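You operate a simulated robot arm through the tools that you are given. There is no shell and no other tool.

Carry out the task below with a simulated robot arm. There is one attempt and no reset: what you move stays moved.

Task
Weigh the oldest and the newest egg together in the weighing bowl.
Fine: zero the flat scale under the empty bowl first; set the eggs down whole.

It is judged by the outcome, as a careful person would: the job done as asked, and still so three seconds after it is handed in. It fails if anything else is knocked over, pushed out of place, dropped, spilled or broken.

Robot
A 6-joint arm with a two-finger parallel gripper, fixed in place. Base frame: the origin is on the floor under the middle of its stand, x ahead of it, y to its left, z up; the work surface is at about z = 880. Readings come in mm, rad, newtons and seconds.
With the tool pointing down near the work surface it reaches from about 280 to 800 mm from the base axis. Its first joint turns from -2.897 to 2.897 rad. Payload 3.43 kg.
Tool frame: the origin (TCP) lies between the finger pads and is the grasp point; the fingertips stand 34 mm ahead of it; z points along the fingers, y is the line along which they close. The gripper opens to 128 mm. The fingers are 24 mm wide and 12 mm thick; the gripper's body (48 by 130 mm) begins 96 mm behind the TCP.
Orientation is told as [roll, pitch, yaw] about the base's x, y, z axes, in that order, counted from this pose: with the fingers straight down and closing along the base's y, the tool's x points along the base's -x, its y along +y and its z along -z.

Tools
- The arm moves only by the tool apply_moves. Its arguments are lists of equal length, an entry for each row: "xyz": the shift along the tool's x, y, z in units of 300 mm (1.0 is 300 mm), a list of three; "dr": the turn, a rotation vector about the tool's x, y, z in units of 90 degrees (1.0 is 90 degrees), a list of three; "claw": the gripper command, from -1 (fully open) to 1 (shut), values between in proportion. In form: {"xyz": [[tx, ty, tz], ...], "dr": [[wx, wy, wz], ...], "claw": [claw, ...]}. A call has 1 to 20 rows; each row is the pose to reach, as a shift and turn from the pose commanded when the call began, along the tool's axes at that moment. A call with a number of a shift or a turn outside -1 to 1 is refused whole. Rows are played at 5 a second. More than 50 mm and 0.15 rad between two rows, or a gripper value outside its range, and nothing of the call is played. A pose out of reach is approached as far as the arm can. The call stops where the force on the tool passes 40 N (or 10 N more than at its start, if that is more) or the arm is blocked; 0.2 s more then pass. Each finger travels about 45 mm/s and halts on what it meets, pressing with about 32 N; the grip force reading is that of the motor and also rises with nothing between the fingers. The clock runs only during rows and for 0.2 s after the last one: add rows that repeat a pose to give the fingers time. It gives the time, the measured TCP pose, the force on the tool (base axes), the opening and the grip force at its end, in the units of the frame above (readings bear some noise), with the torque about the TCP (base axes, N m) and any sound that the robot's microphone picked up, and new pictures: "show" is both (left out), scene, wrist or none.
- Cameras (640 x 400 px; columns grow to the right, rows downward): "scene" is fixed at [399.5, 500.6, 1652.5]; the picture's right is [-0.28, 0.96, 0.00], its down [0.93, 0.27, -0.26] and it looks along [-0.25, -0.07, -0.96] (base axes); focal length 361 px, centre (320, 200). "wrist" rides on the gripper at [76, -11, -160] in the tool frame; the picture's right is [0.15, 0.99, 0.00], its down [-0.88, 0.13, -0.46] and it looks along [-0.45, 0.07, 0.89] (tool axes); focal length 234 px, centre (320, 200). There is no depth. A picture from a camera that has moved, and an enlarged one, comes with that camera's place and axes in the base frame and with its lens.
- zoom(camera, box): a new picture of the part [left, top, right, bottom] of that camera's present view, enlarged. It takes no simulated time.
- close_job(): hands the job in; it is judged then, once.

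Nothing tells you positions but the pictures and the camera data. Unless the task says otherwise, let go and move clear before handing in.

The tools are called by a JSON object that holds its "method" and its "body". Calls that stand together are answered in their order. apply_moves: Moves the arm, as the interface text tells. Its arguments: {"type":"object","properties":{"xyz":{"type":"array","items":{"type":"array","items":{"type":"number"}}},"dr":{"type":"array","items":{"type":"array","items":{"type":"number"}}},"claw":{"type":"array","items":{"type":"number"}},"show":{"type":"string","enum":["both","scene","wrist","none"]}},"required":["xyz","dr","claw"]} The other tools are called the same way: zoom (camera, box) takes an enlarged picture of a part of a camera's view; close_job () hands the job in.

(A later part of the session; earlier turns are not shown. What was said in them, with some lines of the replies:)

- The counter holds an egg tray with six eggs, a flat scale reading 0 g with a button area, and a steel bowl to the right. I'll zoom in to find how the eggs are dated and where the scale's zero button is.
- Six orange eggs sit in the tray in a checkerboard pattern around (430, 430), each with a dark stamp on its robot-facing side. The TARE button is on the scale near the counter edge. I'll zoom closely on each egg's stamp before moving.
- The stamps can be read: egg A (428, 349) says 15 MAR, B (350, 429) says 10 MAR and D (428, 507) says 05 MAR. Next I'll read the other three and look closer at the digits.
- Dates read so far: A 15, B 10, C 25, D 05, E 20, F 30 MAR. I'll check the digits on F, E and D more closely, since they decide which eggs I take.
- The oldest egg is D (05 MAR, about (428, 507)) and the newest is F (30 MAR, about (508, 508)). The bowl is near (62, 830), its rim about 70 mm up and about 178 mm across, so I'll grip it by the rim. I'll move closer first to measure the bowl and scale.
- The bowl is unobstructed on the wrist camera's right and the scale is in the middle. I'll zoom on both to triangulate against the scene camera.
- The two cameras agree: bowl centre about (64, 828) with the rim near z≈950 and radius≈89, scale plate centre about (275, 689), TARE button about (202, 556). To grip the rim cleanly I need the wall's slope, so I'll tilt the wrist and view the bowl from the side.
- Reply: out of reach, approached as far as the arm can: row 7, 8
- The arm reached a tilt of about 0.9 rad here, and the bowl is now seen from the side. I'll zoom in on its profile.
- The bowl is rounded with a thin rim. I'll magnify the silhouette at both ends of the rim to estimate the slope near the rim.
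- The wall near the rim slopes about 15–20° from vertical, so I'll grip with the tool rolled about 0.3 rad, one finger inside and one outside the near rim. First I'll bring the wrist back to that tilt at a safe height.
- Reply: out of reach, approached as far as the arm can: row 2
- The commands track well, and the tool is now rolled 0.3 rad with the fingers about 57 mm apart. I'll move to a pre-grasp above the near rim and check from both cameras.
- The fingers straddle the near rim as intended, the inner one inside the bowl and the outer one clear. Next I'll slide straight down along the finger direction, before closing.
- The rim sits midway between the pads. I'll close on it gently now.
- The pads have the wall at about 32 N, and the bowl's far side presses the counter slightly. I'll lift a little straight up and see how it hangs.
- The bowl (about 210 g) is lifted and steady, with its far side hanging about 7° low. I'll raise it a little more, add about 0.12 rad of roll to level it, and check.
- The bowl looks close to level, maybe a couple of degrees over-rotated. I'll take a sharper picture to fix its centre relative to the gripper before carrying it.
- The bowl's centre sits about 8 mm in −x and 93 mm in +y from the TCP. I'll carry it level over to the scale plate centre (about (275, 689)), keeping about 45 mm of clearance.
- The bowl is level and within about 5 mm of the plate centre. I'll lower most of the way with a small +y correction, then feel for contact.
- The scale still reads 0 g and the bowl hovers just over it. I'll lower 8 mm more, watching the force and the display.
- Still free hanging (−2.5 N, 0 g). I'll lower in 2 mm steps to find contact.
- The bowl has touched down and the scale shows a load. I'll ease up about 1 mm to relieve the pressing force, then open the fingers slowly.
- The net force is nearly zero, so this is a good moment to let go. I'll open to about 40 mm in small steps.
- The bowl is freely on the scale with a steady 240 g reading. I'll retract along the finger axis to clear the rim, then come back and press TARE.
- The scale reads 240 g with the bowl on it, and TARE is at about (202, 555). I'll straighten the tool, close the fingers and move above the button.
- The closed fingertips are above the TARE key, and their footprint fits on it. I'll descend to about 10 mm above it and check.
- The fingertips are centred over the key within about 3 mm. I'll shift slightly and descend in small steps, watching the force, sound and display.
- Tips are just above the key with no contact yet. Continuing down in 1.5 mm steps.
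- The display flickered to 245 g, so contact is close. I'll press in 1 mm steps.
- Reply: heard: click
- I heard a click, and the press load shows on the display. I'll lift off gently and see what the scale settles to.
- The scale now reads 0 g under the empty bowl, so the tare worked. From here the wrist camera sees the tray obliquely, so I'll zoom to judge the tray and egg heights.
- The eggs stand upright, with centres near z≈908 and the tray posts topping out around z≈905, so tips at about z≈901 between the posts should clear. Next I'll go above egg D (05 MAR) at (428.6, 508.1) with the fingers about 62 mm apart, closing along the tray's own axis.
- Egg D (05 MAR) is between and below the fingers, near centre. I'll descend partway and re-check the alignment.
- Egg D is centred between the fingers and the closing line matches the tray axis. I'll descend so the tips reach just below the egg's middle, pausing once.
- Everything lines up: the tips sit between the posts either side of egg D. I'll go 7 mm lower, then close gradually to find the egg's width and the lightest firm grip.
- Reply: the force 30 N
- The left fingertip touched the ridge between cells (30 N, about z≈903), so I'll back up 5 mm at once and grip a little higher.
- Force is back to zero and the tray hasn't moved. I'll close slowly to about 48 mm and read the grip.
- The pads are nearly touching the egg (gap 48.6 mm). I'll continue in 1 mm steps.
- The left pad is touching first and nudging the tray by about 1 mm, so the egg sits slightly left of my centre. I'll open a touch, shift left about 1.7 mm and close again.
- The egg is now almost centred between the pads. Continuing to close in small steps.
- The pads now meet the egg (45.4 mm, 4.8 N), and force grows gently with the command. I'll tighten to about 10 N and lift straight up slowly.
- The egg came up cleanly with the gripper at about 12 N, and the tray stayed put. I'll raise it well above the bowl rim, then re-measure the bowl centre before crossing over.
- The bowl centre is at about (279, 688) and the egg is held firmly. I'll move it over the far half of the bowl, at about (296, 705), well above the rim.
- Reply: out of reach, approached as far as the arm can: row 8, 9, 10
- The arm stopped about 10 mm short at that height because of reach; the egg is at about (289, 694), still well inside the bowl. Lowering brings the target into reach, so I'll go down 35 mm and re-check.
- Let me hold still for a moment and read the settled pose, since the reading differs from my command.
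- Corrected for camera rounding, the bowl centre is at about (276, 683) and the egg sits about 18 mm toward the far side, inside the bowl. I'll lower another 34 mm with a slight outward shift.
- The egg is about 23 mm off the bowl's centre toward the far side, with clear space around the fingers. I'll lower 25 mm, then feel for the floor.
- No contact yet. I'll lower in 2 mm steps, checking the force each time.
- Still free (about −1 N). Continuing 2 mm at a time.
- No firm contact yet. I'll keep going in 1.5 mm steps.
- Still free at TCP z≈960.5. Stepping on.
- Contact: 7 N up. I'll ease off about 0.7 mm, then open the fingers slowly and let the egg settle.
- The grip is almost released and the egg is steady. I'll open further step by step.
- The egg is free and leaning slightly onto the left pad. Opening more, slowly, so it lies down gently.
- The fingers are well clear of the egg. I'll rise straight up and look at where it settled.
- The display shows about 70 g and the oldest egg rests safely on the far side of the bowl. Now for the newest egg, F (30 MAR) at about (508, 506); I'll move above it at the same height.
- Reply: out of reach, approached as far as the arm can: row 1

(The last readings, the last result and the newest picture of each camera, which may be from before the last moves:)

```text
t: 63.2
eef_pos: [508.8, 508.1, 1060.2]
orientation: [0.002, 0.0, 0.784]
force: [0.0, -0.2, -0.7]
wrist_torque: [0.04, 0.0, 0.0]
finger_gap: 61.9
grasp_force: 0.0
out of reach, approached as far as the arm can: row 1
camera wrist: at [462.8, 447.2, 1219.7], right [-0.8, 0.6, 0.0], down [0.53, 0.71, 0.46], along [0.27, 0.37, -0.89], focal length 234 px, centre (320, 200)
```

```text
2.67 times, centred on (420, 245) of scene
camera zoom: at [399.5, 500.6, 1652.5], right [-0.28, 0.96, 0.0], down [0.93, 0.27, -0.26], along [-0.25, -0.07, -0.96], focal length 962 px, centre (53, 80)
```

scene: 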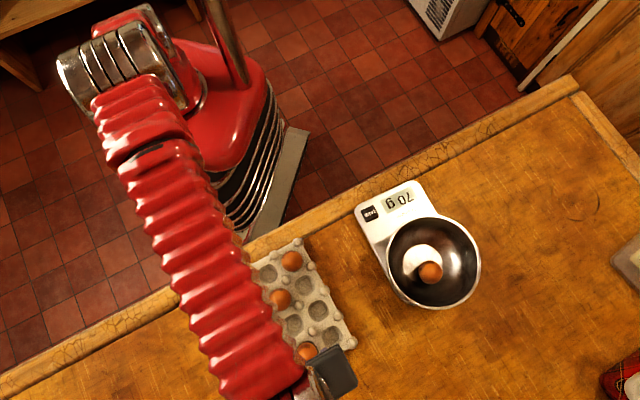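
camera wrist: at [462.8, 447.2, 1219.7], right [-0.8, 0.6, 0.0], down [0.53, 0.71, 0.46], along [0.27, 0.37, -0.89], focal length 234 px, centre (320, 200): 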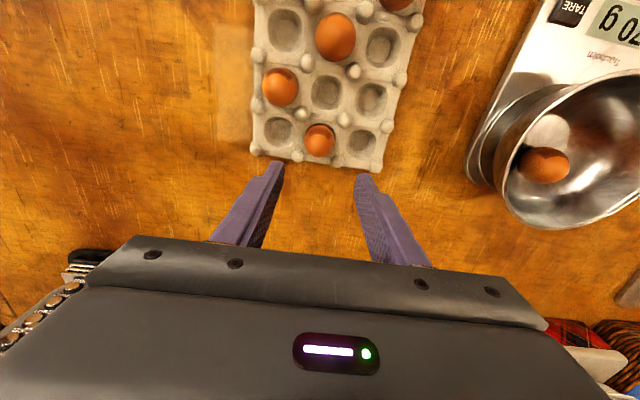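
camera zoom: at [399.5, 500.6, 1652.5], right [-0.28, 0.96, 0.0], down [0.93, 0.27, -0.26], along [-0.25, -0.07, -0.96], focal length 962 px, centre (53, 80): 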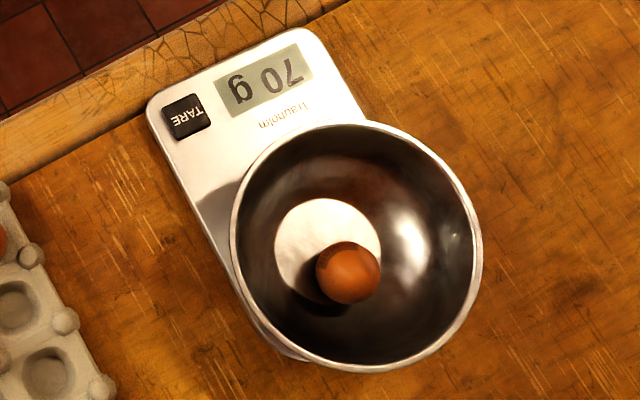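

Egg F (30 MAR, slightly smaller) is in view, about 4 mm nearer the robot than my centre, and the scale reads a steady 70 g. I'll correct and descend partway.

{"method": "apply_moves", "body": {"xyz": [[0.005, 0, 0.07], [0.01, -0.001, 0.14], [0.0132, -0.001, 0.2], [0.0132, -0.001, 0.2]], "dr": [[0, 0, 0], [0, 0, 0], [0, 0, 0], [0, 0, 0]], "claw": [0.03, 0.03, 0.03, 0.03], "show": "wrist"}}

{"method": "zoom", "body": {"camera": "wrist", "box": [220, 90, 420, 260]}}

```text
t: 64.2
eef_pos: [506.4, 503.4, 999.4]
orientation: [0.002, 0.001, 0.786]
force: [1.3, -0.2, 0.0]
wrist_torque: [0.02, 0.01, 0.0]
finger_gap: 62.1
grasp_force: 0.0
camera wrist: at [460.8, 442.9, 1158.4], right [-0.8, 0.6, 0.0], down [0.53, 0.71, 0.46], along [0.27, 0.37, -0.89], focal length 234 px, centre (320, 200)
```

wrist: 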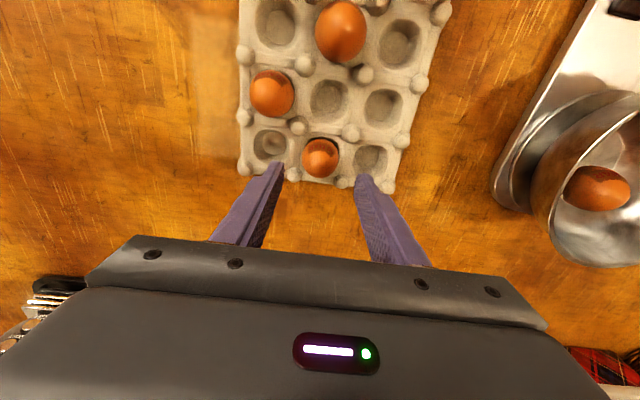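

```text
2.35 times, centred on (320, 175) of wrist
camera zoom: at [460.8, 442.9, 1158.4], right [-0.8, 0.6, 0.0], down [0.53, 0.71, 0.46], along [0.27, 0.37, -0.89], focal length 551 px, centre (320, 259)
```

zoom: 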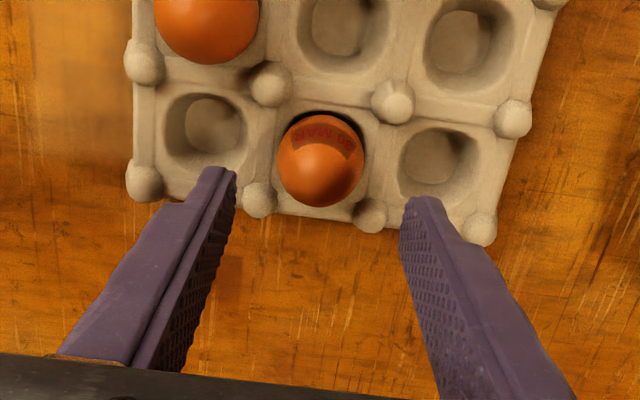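

Nearly centred. I'll descend further with a 1 mm correction and check again just above the grip height.

{"method": "apply_moves", "body": {"xyz": [[0.002, 0.001, 0.06], [0.004, 0.002, 0.12], [0.004, 0.002, 0.17], [0.004, 0.002, 0.17]], "dr": [[0, 0, 0], [0, 0, 0], [0, 0, 0], [0, 0, 0]], "claw": [0.03, 0.03, 0.03, 0.03], "show": "none"}}

{"method": "zoom", "body": {"camera": "wrist", "box": [220, 90, 420, 260]}}

```text
t: 65.2
eef_pos: [504.0, 504.2, 950.3]
orientation: [0.001, 0.0, 0.786]
force: [-0.5, -0.8, -0.2]
wrist_torque: [0.0, -0.01, 0.02]
finger_gap: 62.2
grasp_force: 0.0
```

```text
2.35 times, centred on (320, 175) of wrist
camera zoom: at [459.0, 443.6, 1108.9], right [-0.8, 0.6, 0.0], down [0.53, 0.71, 0.46], along [0.27, 0.37, -0.89], focal length 551 px, centre (320, 259)
```

zoom: 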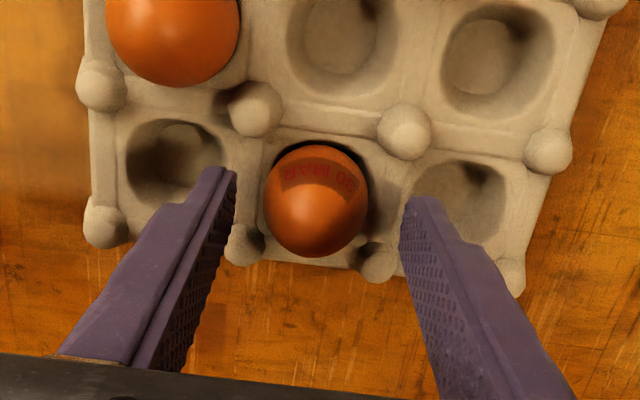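

F needs about a 2.6 mm shift left to be centred, judging by how the first egg centred. I'll shift, then lower to the same grip height.

{"method": "apply_moves", "body": {"xyz": [[0, -0.004, 0], [0, -0.0087, 0], [0, -0.0087, 0.012], [0, -0.0087, 0.022], [0, -0.0087, 0.03], [0, -0.0087, 0.03]], "dr": [[0, 0, 0], [0, 0, 0], [0, 0, 0], [0, 0, 0], [0, 0, 0], [0, 0, 0]], "claw": [0.03, 0.03, 0.03, 0.03, 0.03, 0.03], "show": "none"}}

{"method": "zoom", "body": {"camera": "wrist", "box": [220, 90, 420, 260]}}

```text
t: 66.6
eef_pos: [506.7, 502.1, 940.1]
orientation: [0.001, -0.001, 0.786]
force: [-0.3, -0.9, -0.3]
wrist_torque: [-0.01, -0.01, 0.01]
finger_gap: 62.3
grasp_force: 0.2
```

```text
2.35 times, centred on (320, 175) of wrist
camera zoom: at [461.0, 440.5, 1099.7], right [-0.8, 0.6, 0.0], down [0.53, 0.71, 0.46], along [0.27, 0.37, -0.89], focal length 551 px, centre (320, 259)
```

zoom: 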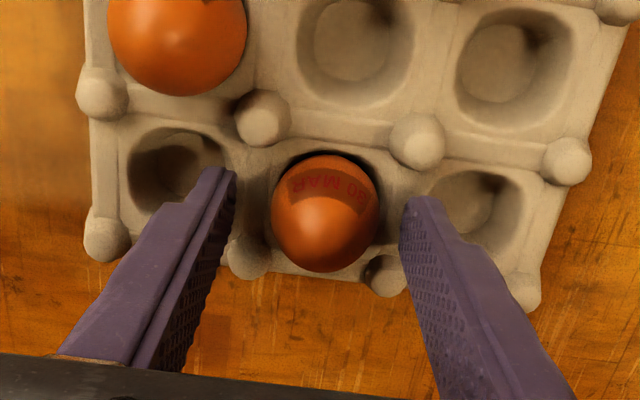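

Centred, with zero contact force. Closing slowly toward 45 mm.

{"method": "apply_moves", "body": {"xyz": [[0, 0, 0], [0, 0, 0], [0, 0, 0], [0, 0, 0], [0, 0, 0], [0, 0, 0]], "dr": [[0, 0, 0], [0, 0, 0], [0, 0, 0], [0, 0, 0], [0, 0, 0], [0, 0, 0]], "claw": [0.1, 0.17, 0.23, 0.28, 0.31, 0.31], "show": "none"}}

{"method": "zoom", "body": {"camera": "wrist", "box": [220, 90, 420, 260]}}

```text
t: 68.0
eef_pos: [506.0, 500.7, 940.9]
orientation: [0.002, 0.0, 0.785]
force: [0.0, -0.1, 1.0]
wrist_torque: [0.02, 0.04, 0.01]
finger_gap: 44.6
grasp_force: 0.4
```

```text
2.35 times, centred on (320, 175) of wrist
camera zoom: at [461.0, 440.5, 1099.7], right [-0.8, 0.6, 0.0], down [0.53, 0.71, 0.46], along [0.27, 0.37, -0.89], focal length 551 px, centre (320, 259)
```

zoom: 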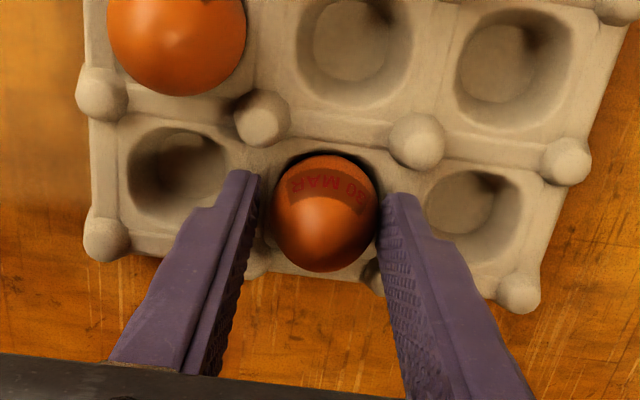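

The right pad is slightly closer, so I'll shift 1 mm right and keep closing.

{"method": "apply_moves", "body": {"xyz": [[0, 0.0035, 0], [0, 0.0035, 0], [0, 0.0035, 0], [0, 0.0035, 0], [0, 0.0035, 0]], "dr": [[0, 0, 0], [0, 0, 0], [0, 0, 0], [0, 0, 0], [0, 0, 0]], "claw": [0.31, 0.325, 0.34, 0.355, 0.355], "show": "none"}}

{"method": "zoom", "body": {"camera": "wrist", "box": [220, 90, 420, 260]}}

```text
t: 69.2
eef_pos: [504.9, 503.0, 940.7]
orientation: [0.003, 0.0, 0.785]
force: [-0.4, 1.1, 0.2]
wrist_torque: [-0.02, 0.05, 0.01]
finger_gap: 41.8
grasp_force: 1.0
```

```text
2.35 times, centred on (320, 175) of wrist
camera zoom: at [459.8, 440.9, 1099.7], right [-0.8, 0.6, 0.0], down [0.53, 0.71, 0.46], along [0.27, 0.37, -0.89], focal length 551 px, centre (320, 259)
```

zoom: 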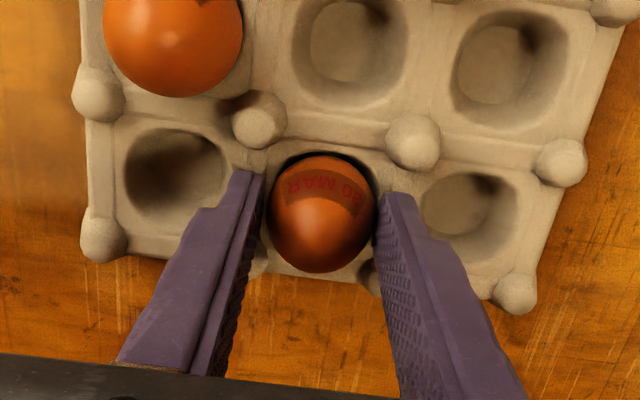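

{"method": "apply_moves", "body": {"xyz": [[0, 0, 0], [0, 0, 0], [0, 0, 0], [0, 0, 0]], "dr": [[0, 0, 0], [0, 0, 0], [0, 0, 0], [0, 0, 0]], "claw": [0.365, 0.375, 0.39, 0.39], "show": "none"}}

{"method": "zoom", "body": {"camera": "wrist", "box": [220, 90, 420, 260]}}

```text
t: 70.2
eef_pos: [503.9, 501.8, 940.4]
orientation: [0.001, -0.002, 0.786]
force: [-0.5, 0.8, 0.7]
wrist_torque: [0.03, 0.01, 0.01]
finger_gap: 40.0
grasp_force: 4.0
```

```text
2.35 times, centred on (320, 175) of wrist
camera zoom: at [459.9, 440.9, 1099.7], right [-0.8, 0.6, 0.0], down [0.53, 0.71, 0.46], along [0.27, 0.37, -0.89], focal length 551 px, centre (320, 259)
```

zoom: 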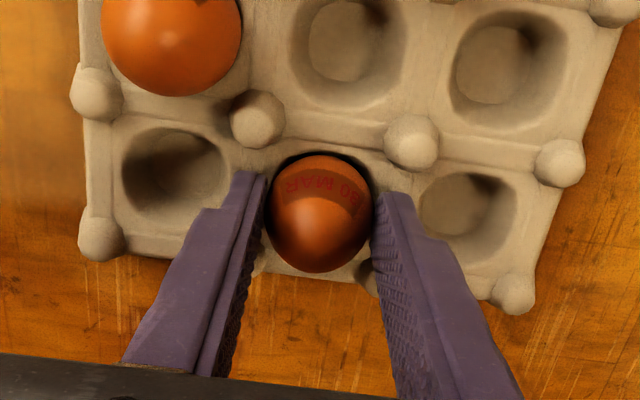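

The pads hold egg F at 40 mm with 4 N. I'll tighten to about 12 N and lift slowly.

{"method": "apply_moves", "body": {"xyz": [[0, 0, 0], [0, 0, 0], [0, 0, -0.008], [0, 0, -0.02], [0, 0, -0.05], [0, 0, -0.05]], "dr": [[0, 0, 0], [0, 0, 0], [0, 0, 0], [0, 0, 0], [0, 0, 0], [0, 0, 0]], "claw": [0.41, 0.43, 0.43, 0.43, 0.43, 0.43], "show": "none"}}

{"method": "zoom", "body": {"camera": "wrist", "box": [220, 90, 420, 260]}}

{"method": "zoom", "body": {"camera": "scene", "box": [215, 235, 365, 395]}}

```text
t: 71.6
eef_pos: [506.2, 502.5, 955.0]
orientation: [0.002, 0.001, 0.785]
force: [0.6, 0.5, -1.0]
wrist_torque: [0.0, 0.0, 0.02]
finger_gap: 39.3
grasp_force: 11.7
```

```text
2.35 times, centred on (320, 175) of wrist
camera zoom: at [460.3, 441.5, 1115.3], right [-0.8, 0.6, 0.0], down [0.53, 0.71, 0.46], along [0.27, 0.37, -0.89], focal length 551 px, centre (320, 259)
```

zoom: 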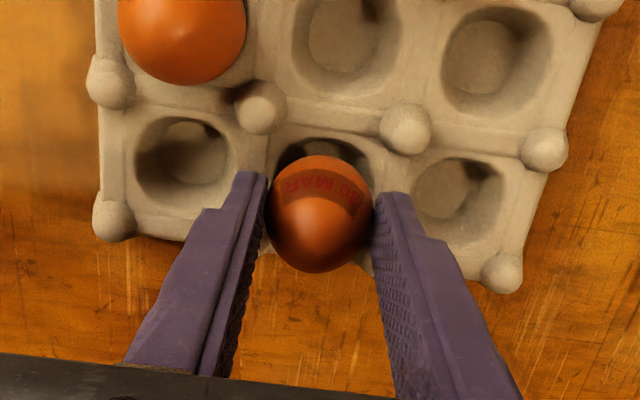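

```text
2.50 times, centred on (290, 315) of scene
camera zoom: at [399.5, 500.6, 1652.5], right [-0.28, 0.96, 0.0], down [0.93, 0.27, -0.26], along [-0.25, -0.07, -0.96], focal length 902 px, centre (395, -88)
```

zoom: 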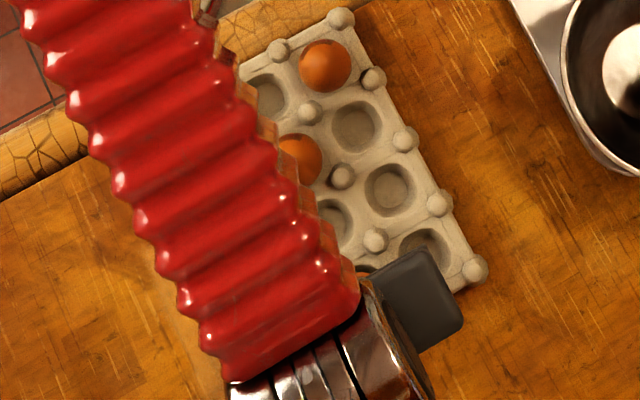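

Egg F is up and held firmly at 12 N, and the tray hasn't moved noticeably. I'll raise it to z≈1060, then carry it over the near half of the bowl, clear of egg D.

{"method": "apply_moves", "body": {"xyz": [[0, 0, -0.06], [0, 0, -0.14], [0, 0, -0.23], [0, 0, -0.31], [0, 0, -0.35], [0, 0, -0.35]], "dr": [[0, 0, 0], [0, 0, 0], [0, 0, 0], [0, 0, 0], [0, 0, 0], [0, 0, 0]], "claw": [0.43, 0.43, 0.43, 0.43, 0.43, 0.43], "show": "none"}}

{"method": "apply_moves", "body": {"xyz": [[0.013, 0.06, 0], [0.035, 0.155, 0], [0.06, 0.265, 0], [0.084, 0.375, 0], [0.108, 0.485, 0], [0.133, 0.595, 0], [0.158, 0.705, 0], [0.182, 0.81, 0], [0.203, 0.905, 0], [0.217, 0.968, 0], [0.217, 0.968, 0]], "dr": [[0, 0, 0], [0, 0, 0], [0, 0, 0], [0, 0, 0], [0, 0, 0], [0, 0, 0], [0, 0, 0], [0, 0, 0], [0, 0, 0], [0, 0, 0], [0, 0, 0]], "claw": [0.43, 0.43, 0.43, 0.43, 0.43, 0.43, 0.43, 0.43, 0.43, 0.43, 0.43]}}

{"method": "zoom", "body": {"camera": "wrist", "box": [200, 60, 440, 260]}}

{"method": "zoom", "body": {"camera": "scene", "box": [345, 170, 495, 320]}}

```text
t: 73.0
eef_pos: [504.4, 502.8, 1061.0]
orientation: [0.003, 0.001, 0.787]
force: [0.2, -0.3, -0.6]
wrist_torque: [0.01, 0.0, 0.0]
finger_gap: 39.2
grasp_force: 12.1
```

```text
t: 75.4
eef_pos: [253.1, 664.4, 1059.2]
orientation: [0.0, 0.0, 0.783]
force: [-0.6, -0.2, -0.8]
wrist_torque: [0.03, 0.0, -0.01]
finger_gap: 39.4
grasp_force: 12.7
camera wrist: at [208.0, 602.7, 1218.4], right [-0.8, 0.6, 0.0], down [0.53, 0.71, 0.46], along [0.27, 0.37, -0.89], focal length 234 px, centre (320, 200)
```

scene: 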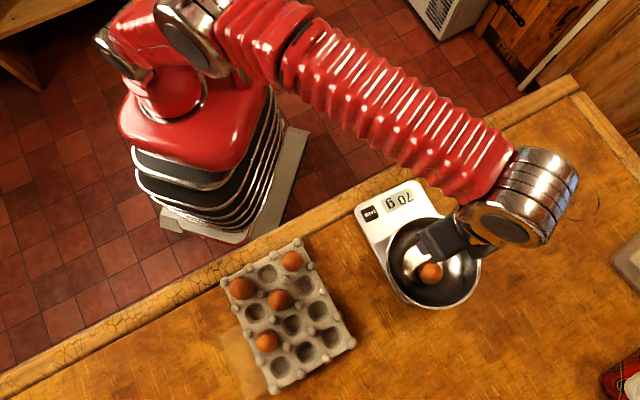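
wrist: 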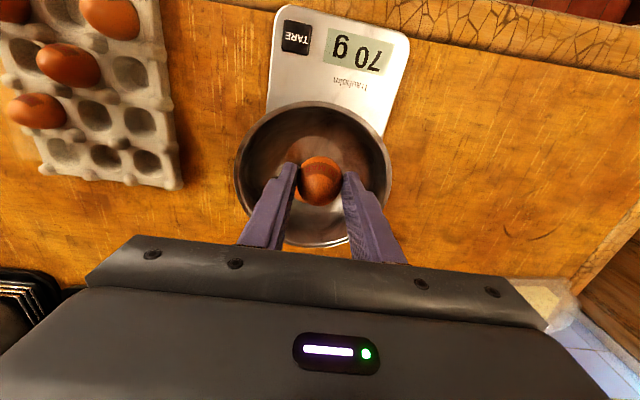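

```text
2.00 times, centred on (320, 160) of wrist
camera zoom: at [208.0, 602.7, 1218.4], right [-0.8, 0.6, 0.0], down [0.53, 0.71, 0.46], along [0.27, 0.37, -0.89], focal length 468 px, centre (320, 280)
```

zoom: 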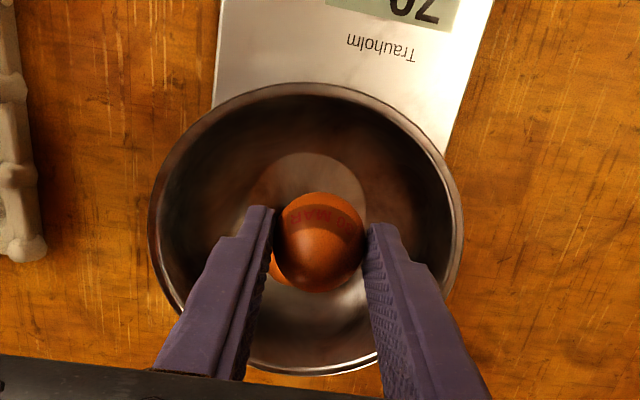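

```text
2.67 times, centred on (420, 245) of scene
camera zoom: at [399.5, 500.6, 1652.5], right [-0.28, 0.96, 0.0], down [0.93, 0.27, -0.26], along [-0.25, -0.07, -0.96], focal length 962 px, centre (53, 80)
```

zoom: 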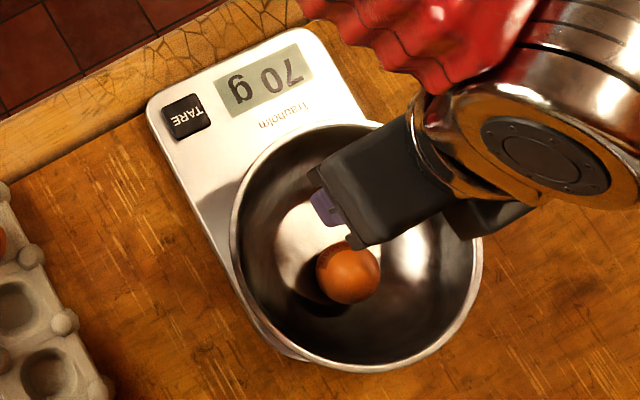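

Egg F is over the near half of the bowl, about 29 mm from its centre, with egg D on the far side. I'll lower partway and verify the separation.

{"method": "apply_moves", "body": {"xyz": [[0, 0, 0.06], [0, 0, 0.13], [0, 0, 0.2], [0, 0, 0.25], [0, 0, 0.25]], "dr": [[0, 0, 0], [0, 0, 0], [0, 0, 0], [0, 0, 0], [0, 0, 0]], "claw": [0.43, 0.43, 0.43, 0.43, 0.43], "show": "none"}}

{"method": "zoom", "body": {"camera": "wrist", "box": [200, 60, 440, 260]}}

{"method": "zoom", "body": {"camera": "scene", "box": [345, 170, 495, 320]}}

```text
t: 76.6
eef_pos: [253.3, 664.1, 985.0]
orientation: [0.0, 0.0, 0.786]
force: [0.4, 0.3, -0.6]
wrist_torque: [0.0, 0.04, 0.02]
finger_gap: 39.5
grasp_force: 11.9
```

```text
2.00 times, centred on (320, 160) of wrist
camera zoom: at [208.3, 602.4, 1144.6], right [-0.8, 0.6, 0.0], down [0.53, 0.71, 0.46], along [0.27, 0.37, -0.89], focal length 468 px, centre (320, 280)
```

zoom: 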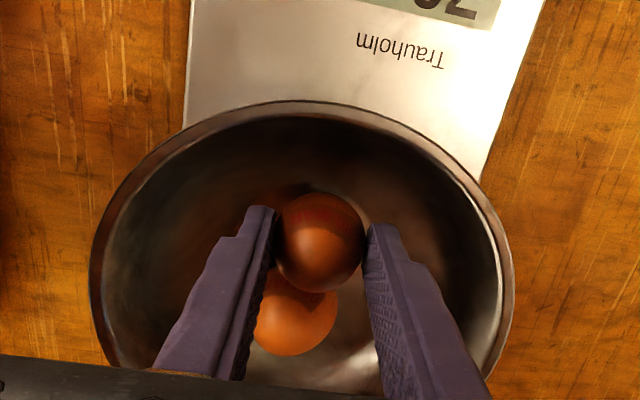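

```text
2.67 times, centred on (420, 245) of scene
camera zoom: at [399.5, 500.6, 1652.5], right [-0.28, 0.96, 0.0], down [0.93, 0.27, -0.26], along [-0.25, -0.07, -0.96], focal length 962 px, centre (53, 80)
```

zoom: 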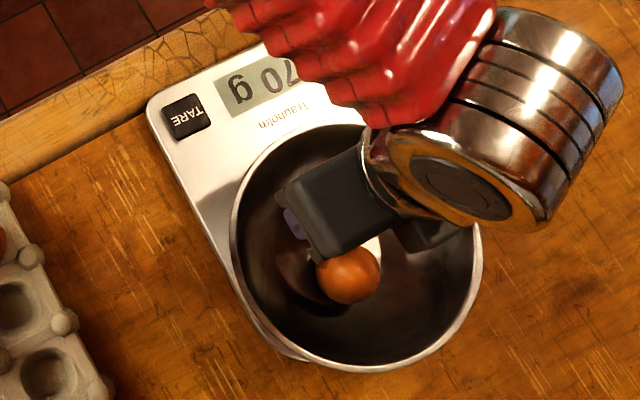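

Egg F has about 10 mm clearance from egg D. I'll continue down, then feel for the floor in small steps.

{"method": "apply_moves", "body": {"xyz": [[0, 0, 0.025], [0, 0, 0.05], [0, 0, 0.065], [0, 0, 0.065]], "dr": [[0, 0, 0], [0, 0, 0], [0, 0, 0], [0, 0, 0]], "claw": [0.43, 0.43, 0.43, 0.43], "show": "none"}}

{"method": "apply_moves", "body": {"xyz": [[0, 0, 0.003], [0, 0, 0.005], [0, 0, 0.005]], "dr": [[0, 0, 0], [0, 0, 0], [0, 0, 0]], "claw": [0.43, 0.43, 0.43], "show": "none"}}

```text
t: 77.6
eef_pos: [252.3, 663.0, 966.9]
orientation: [0.001, -0.002, 0.786]
force: [0.5, -0.5, -0.4]
wrist_torque: [0.05, 0.0, 0.0]
finger_gap: 39.6
grasp_force: 12.2
```

```text
t: 78.4
eef_pos: [252.9, 662.5, 963.9]
orientation: [0.0, 0.001, 0.784]
force: [0.1, 1.4, 0.1]
wrist_torque: [-0.05, -0.01, -0.01]
finger_gap: 39.5
grasp_force: 12.2
```

{"method": "apply_moves", "body": {"xyz": [[0, 0, 0.0025], [0, 0, 0.005], [0, 0, 0.005]], "dr": [[0, 0, 0], [0, 0, 0], [0, 0, 0]], "claw": [0.43, 0.43, 0.43], "show": "none"}}

{"method": "zoom", "body": {"camera": "wrist", "box": [200, 20, 440, 260]}}

```text
t: 79.2
eef_pos: [253.4, 662.1, 963.5]
orientation: [0.0, -0.002, 0.786]
force: [0.7, -0.4, 4.1]
wrist_torque: [-0.05, -0.03, 0.0]
finger_gap: 39.5
grasp_force: 12.1
```

```text
1.67 times, centred on (320, 140) of wrist
camera zoom: at [208.3, 601.0, 1122.6], right [-0.8, 0.6, 0.0], down [0.53, 0.71, 0.46], along [0.27, 0.37, -0.89], focal length 390 px, centre (320, 300)
```

zoom: 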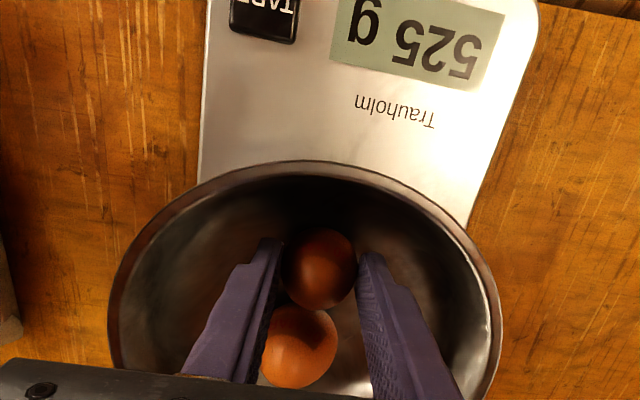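

Egg F has touched the floor (4 N, display 525 g from the push). I'll ease up slightly and release step by step.

{"method": "apply_moves", "body": {"xyz": [[0, 0, -0.0015], [0, 0, -0.0015], [0, 0, -0.0015], [0, 0, -0.0015], [0, 0, -0.0015], [0, 0, -0.0015]], "dr": [[0, 0, 0], [0, 0, 0], [0, 0, 0], [0, 0, 0], [0, 0, 0], [0, 0, 0]], "claw": [0.43, 0.415, 0.4, 0.39, 0.38, 0.375], "show": "none"}}

{"method": "zoom", "body": {"camera": "wrist", "box": [200, 20, 440, 260]}}

```text
t: 80.6
eef_pos: [253.5, 662.2, 963.5]
orientation: [0.001, -0.001, 0.786]
force: [0.3, 0.6, -0.8]
wrist_torque: [0.0, 0.0, 0.02]
finger_gap: 40.7
grasp_force: 1.2
```

```text
1.67 times, centred on (320, 140) of wrist
camera zoom: at [207.9, 601.3, 1123.1], right [-0.8, 0.6, 0.0], down [0.53, 0.71, 0.46], along [0.27, 0.37, -0.89], focal length 390 px, centre (320, 300)
```

zoom: 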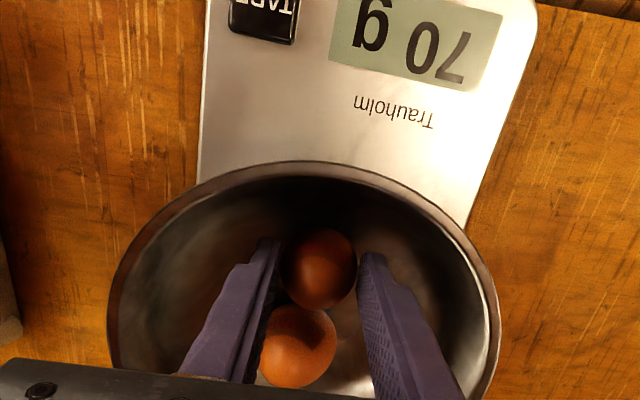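

The egg hovers under half a millimetre above the floor with a 1 N grip. I'll keep opening gently.

{"method": "apply_moves", "body": {"xyz": [[0, 0, 0], [0, 0, 0], [0, 0, 0], [0, 0, 0], [0, 0, 0], [0, 0, 0]], "dr": [[0, 0, 0], [0, 0, 0], [0, 0, 0], [0, 0, 0], [0, 0, 0], [0, 0, 0]], "claw": [0.365, 0.355, 0.345, 0.335, 0.32, 0.305], "show": "none"}}

{"method": "zoom", "body": {"camera": "wrist", "box": [200, 20, 440, 260]}}

```text
t: 82.0
eef_pos: [252.5, 663.0, 963.6]
orientation: [0.003, 0.001, 0.787]
force: [0.4, -0.1, -0.5]
wrist_torque: [-0.02, -0.02, 0.0]
finger_gap: 44.6
grasp_force: 0.1
```

```text
1.67 times, centred on (320, 140) of wrist
camera zoom: at [207.9, 601.3, 1123.1], right [-0.8, 0.6, 0.0], down [0.53, 0.71, 0.46], along [0.27, 0.37, -0.89], focal length 390 px, centre (320, 300)
```

zoom: 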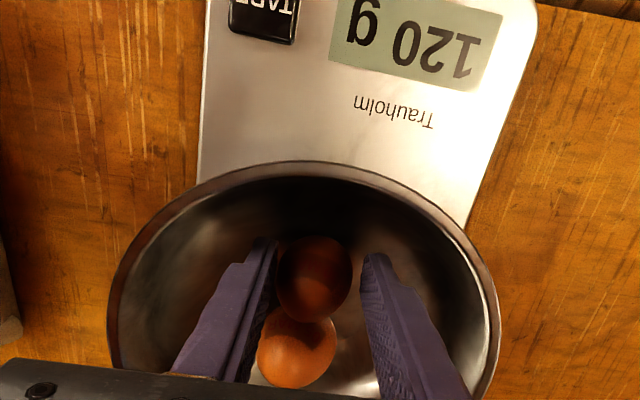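

The scale now shows 120 g with both eggs in the bowl. I'll open further slowly so egg F settles freely.

{"method": "apply_moves", "body": {"xyz": [[0, 0, 0], [0, 0, 0], [0, 0, 0], [0, 0, 0], [0, 0, 0], [0, 0, 0], [0, 0, 0], [0, 0, 0], [0, 0, 0]], "dr": [[0, 0, 0], [0, 0, 0], [0, 0, 0], [0, 0, 0], [0, 0, 0], [0, 0, 0], [0, 0, 0], [0, 0, 0], [0, 0, 0]], "claw": [0.28, 0.26, 0.24, 0.21, 0.18, 0.15, 0.12, 0.09, 0.06], "show": "none"}}

{"method": "zoom", "body": {"camera": "wrist", "box": [200, 20, 440, 260]}}

{"method": "zoom", "body": {"camera": "scene", "box": [345, 170, 495, 320]}}

```text
t: 84.0
eef_pos: [253.8, 663.4, 964.8]
orientation: [0.0, 0.0, 0.785]
force: [-0.6, -0.2, -0.6]
wrist_torque: [0.01, -0.02, 0.0]
finger_gap: 60.0
grasp_force: 0.0
```

```text
1.67 times, centred on (320, 140) of wrist
camera zoom: at [207.9, 601.3, 1123.1], right [-0.8, 0.6, 0.0], down [0.53, 0.71, 0.46], along [0.27, 0.37, -0.89], focal length 390 px, centre (320, 300)
```

zoom: 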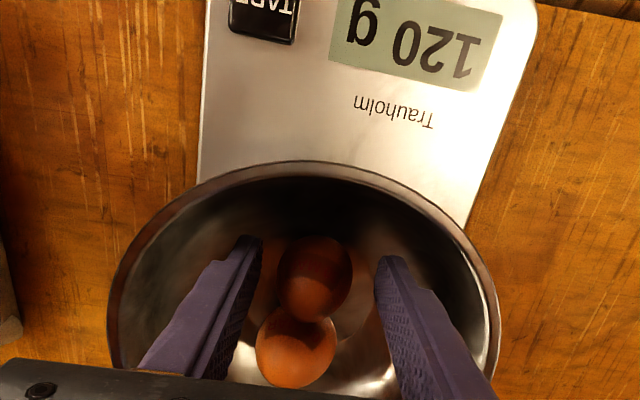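

```text
2.67 times, centred on (420, 245) of scene
camera zoom: at [399.5, 500.6, 1652.5], right [-0.28, 0.96, 0.0], down [0.93, 0.27, -0.26], along [-0.25, -0.07, -0.96], focal length 962 px, centre (53, 80)
```

zoom: 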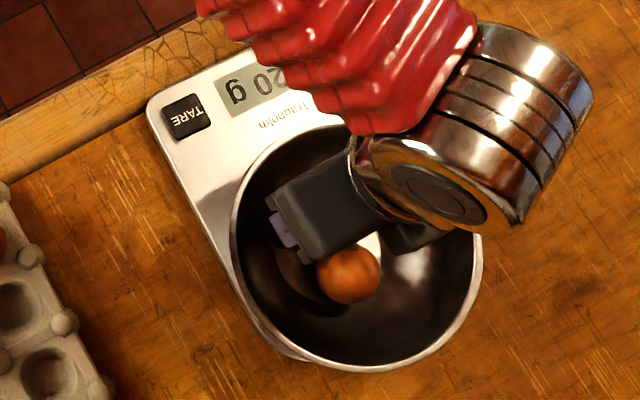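

Both eggs rest in the bowl at 120 g with the fingers clear on both sides. I'll rise straight up slowly and then move away from the scale.

{"method": "apply_moves", "body": {"xyz": [[0, 0, -0.02], [0, 0, -0.05], [0, 0, -0.1], [0, 0, -0.17], [0, 0, -0.25], [0, 0, -0.33], [0, 0, -0.33]], "dr": [[0, 0, 0], [0, 0, 0], [0, 0, 0], [0, 0, 0], [0, 0, 0], [0, 0, 0], [0, 0, 0]], "claw": [0.06, 0.06, 0.06, 0.06, 0.06, 0.06, 0.06]}}

{"method": "zoom", "body": {"camera": "wrist", "box": [200, 20, 440, 260]}}

```text
t: 85.6
eef_pos: [254.0, 662.0, 1062.5]
orientation: [0.002, 0.0, 0.785]
force: [-0.2, 0.5, 0.0]
wrist_torque: [-0.01, -0.01, -0.02]
finger_gap: 60.3
grasp_force: 0.0
camera wrist: at [207.3, 600.5, 1222.1], right [-0.8, 0.6, 0.0], down [0.53, 0.71, 0.46], along [0.27, 0.37, -0.89], focal length 234 px, centre (320, 200)
```

scene: 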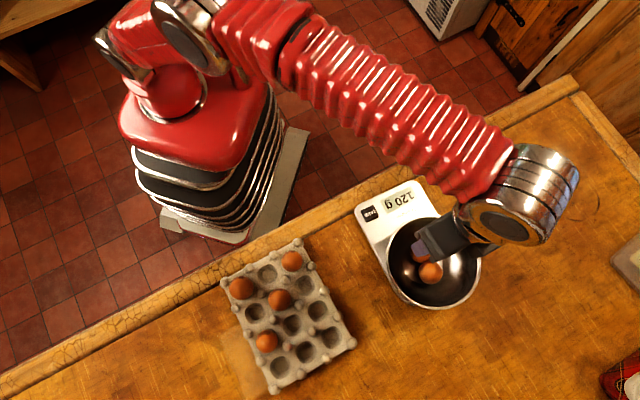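
wrist: 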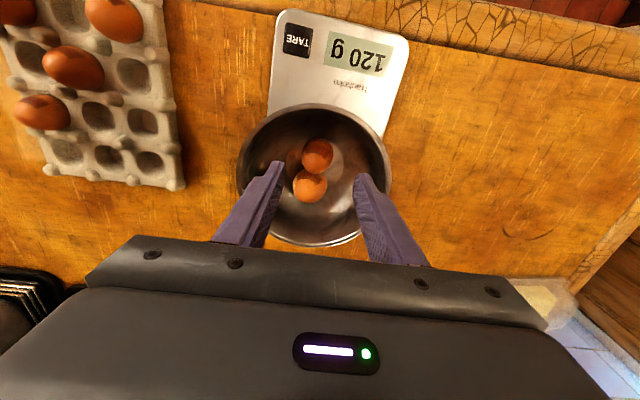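

```text
1.67 times, centred on (320, 140) of wrist
camera zoom: at [207.3, 600.5, 1222.1], right [-0.8, 0.6, 0.0], down [0.53, 0.71, 0.46], along [0.27, 0.37, -0.89], focal length 390 px, centre (320, 300)
```

zoom: 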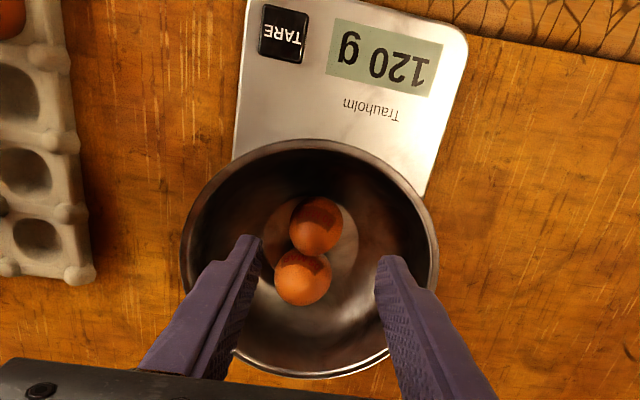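

Both eggs sit together in the bowl and the scale reads 120 g. I'll back the arm well away toward the robot and do a final check of everything.

{"method": "apply_moves", "body": {"xyz": [[0.05, -0.02, -0.08], [0.17, -0.06, -0.14], [0.29, -0.1, -0.18], [0.41, -0.15, -0.2], [0.5185, -0.1886, -0.2], [0.5185, -0.1886, -0.2], [0.5185, -0.1886, -0.2], [0.5185, -0.1886, -0.2], [0.5185, -0.1886, -0.2]], "dr": [[0, 0, 0], [0, 0, 0], [0, 0, 0], [0, 0, 0], [0, 0, 0], [0, 0, 0], [0, 0, 0], [0, 0, 0], [0, 0, 0]], "claw": [0.06, 0.06, 0.06, 0.06, 0.06, 0.06, 0.06, 0.06, 0.06]}}

{"method": "zoom", "body": {"camera": "scene", "box": [345, 170, 495, 320]}}

{"method": "zoom", "body": {"camera": "scene", "box": [210, 230, 370, 400]}}

{"method": "zoom", "body": {"camera": "wrist", "box": [220, 60, 460, 260]}}

```text
t: 87.6
eef_pos: [185.8, 512.2, 1121.9]
orientation: [0.001, 0.0, 0.784]
force: [-0.4, 1.0, -0.3]
wrist_torque: [0.01, 0.01, -0.03]
finger_gap: 60.4
grasp_force: 0.1
camera wrist: at [139.2, 450.3, 1281.6], right [-0.8, 0.6, 0.0], down [0.53, 0.71, 0.46], along [0.27, 0.37, -0.89], focal length 234 px, centre (320, 200)
```

scene: 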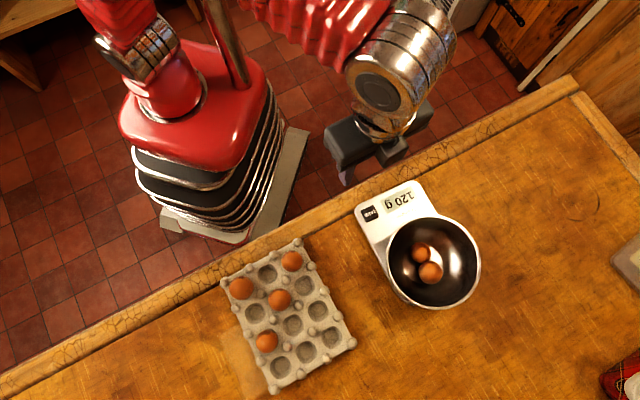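
wrist: 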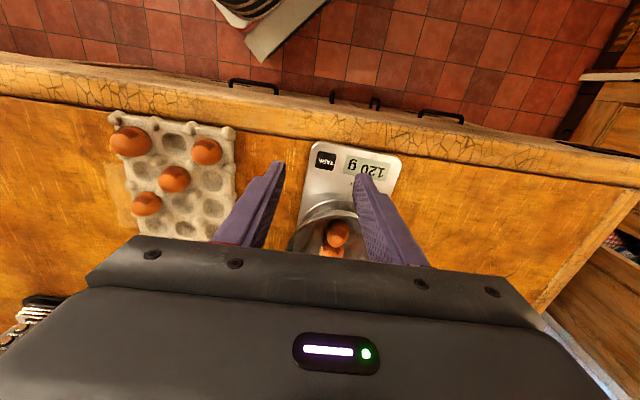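

```text
2.67 times, centred on (420, 245) of scene
camera zoom: at [399.5, 500.6, 1652.5], right [-0.28, 0.96, 0.0], down [0.93, 0.27, -0.26], along [-0.25, -0.07, -0.96], focal length 962 px, centre (53, 80)
```

zoom: 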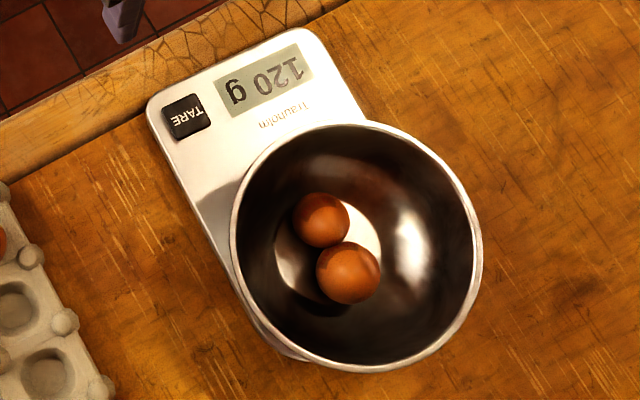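

```text
2.35 times, centred on (290, 315) of scene
camera zoom: at [399.5, 500.6, 1652.5], right [-0.28, 0.96, 0.0], down [0.93, 0.27, -0.26], along [-0.25, -0.07, -0.96], focal length 849 px, centre (391, -71)
```

zoom: 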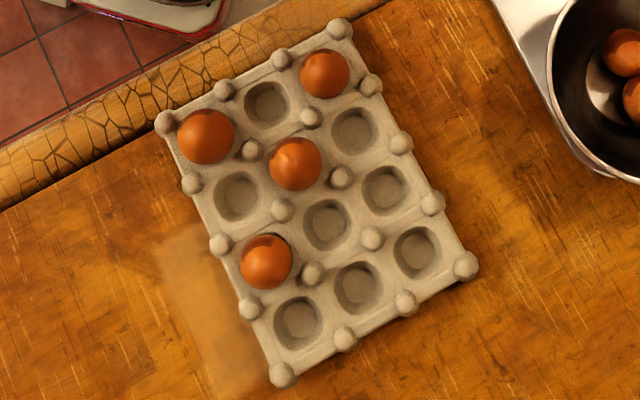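

```text
2.00 times, centred on (340, 160) of wrist
camera zoom: at [139.2, 450.3, 1281.6], right [-0.8, 0.6, 0.0], down [0.53, 0.71, 0.46], along [0.27, 0.37, -0.89], focal length 468 px, centre (280, 280)
```

zoom: 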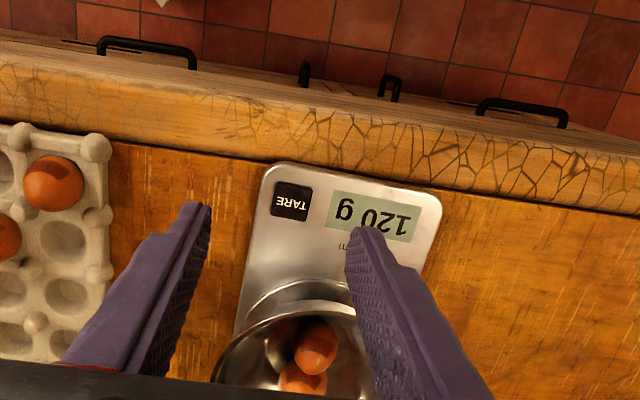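

Final check: the oldest (05 MAR) and newest (30 MAR) eggs lie whole and still in the bowl, on the scale that was zeroed under the empty bowl, and it reads 120 g. The other four eggs are undisturbed in the tray, which moved no more than about 2 mm, and the arm is clear, so I'm handing in.

{"method": "close_job", "body": {}}

```text
The job is handed in.
```

The oldest egg (stamped 05 MAR) and the newest (30 MAR) are in the weighing bowl on the scale, which reads **120 g** for the two together. I set the empty bowl on the scale first and pressed TARE, and it read 0 g before any egg went in.

- **Eggs:** both look whole and at rest. The 05 MAR egg alone read 70 g, so the 30 MAR egg is about 50 g.
- **Tray:** one fingertip pressed on a ridge of the tray while I was reaching for the first egg, and I backed off straight away. The tray ended up at most about 2 mm from where it started. The other four eggs stayed in their cells.
- **Arm:** it has let go and is clear of the scale, bowl and tray.
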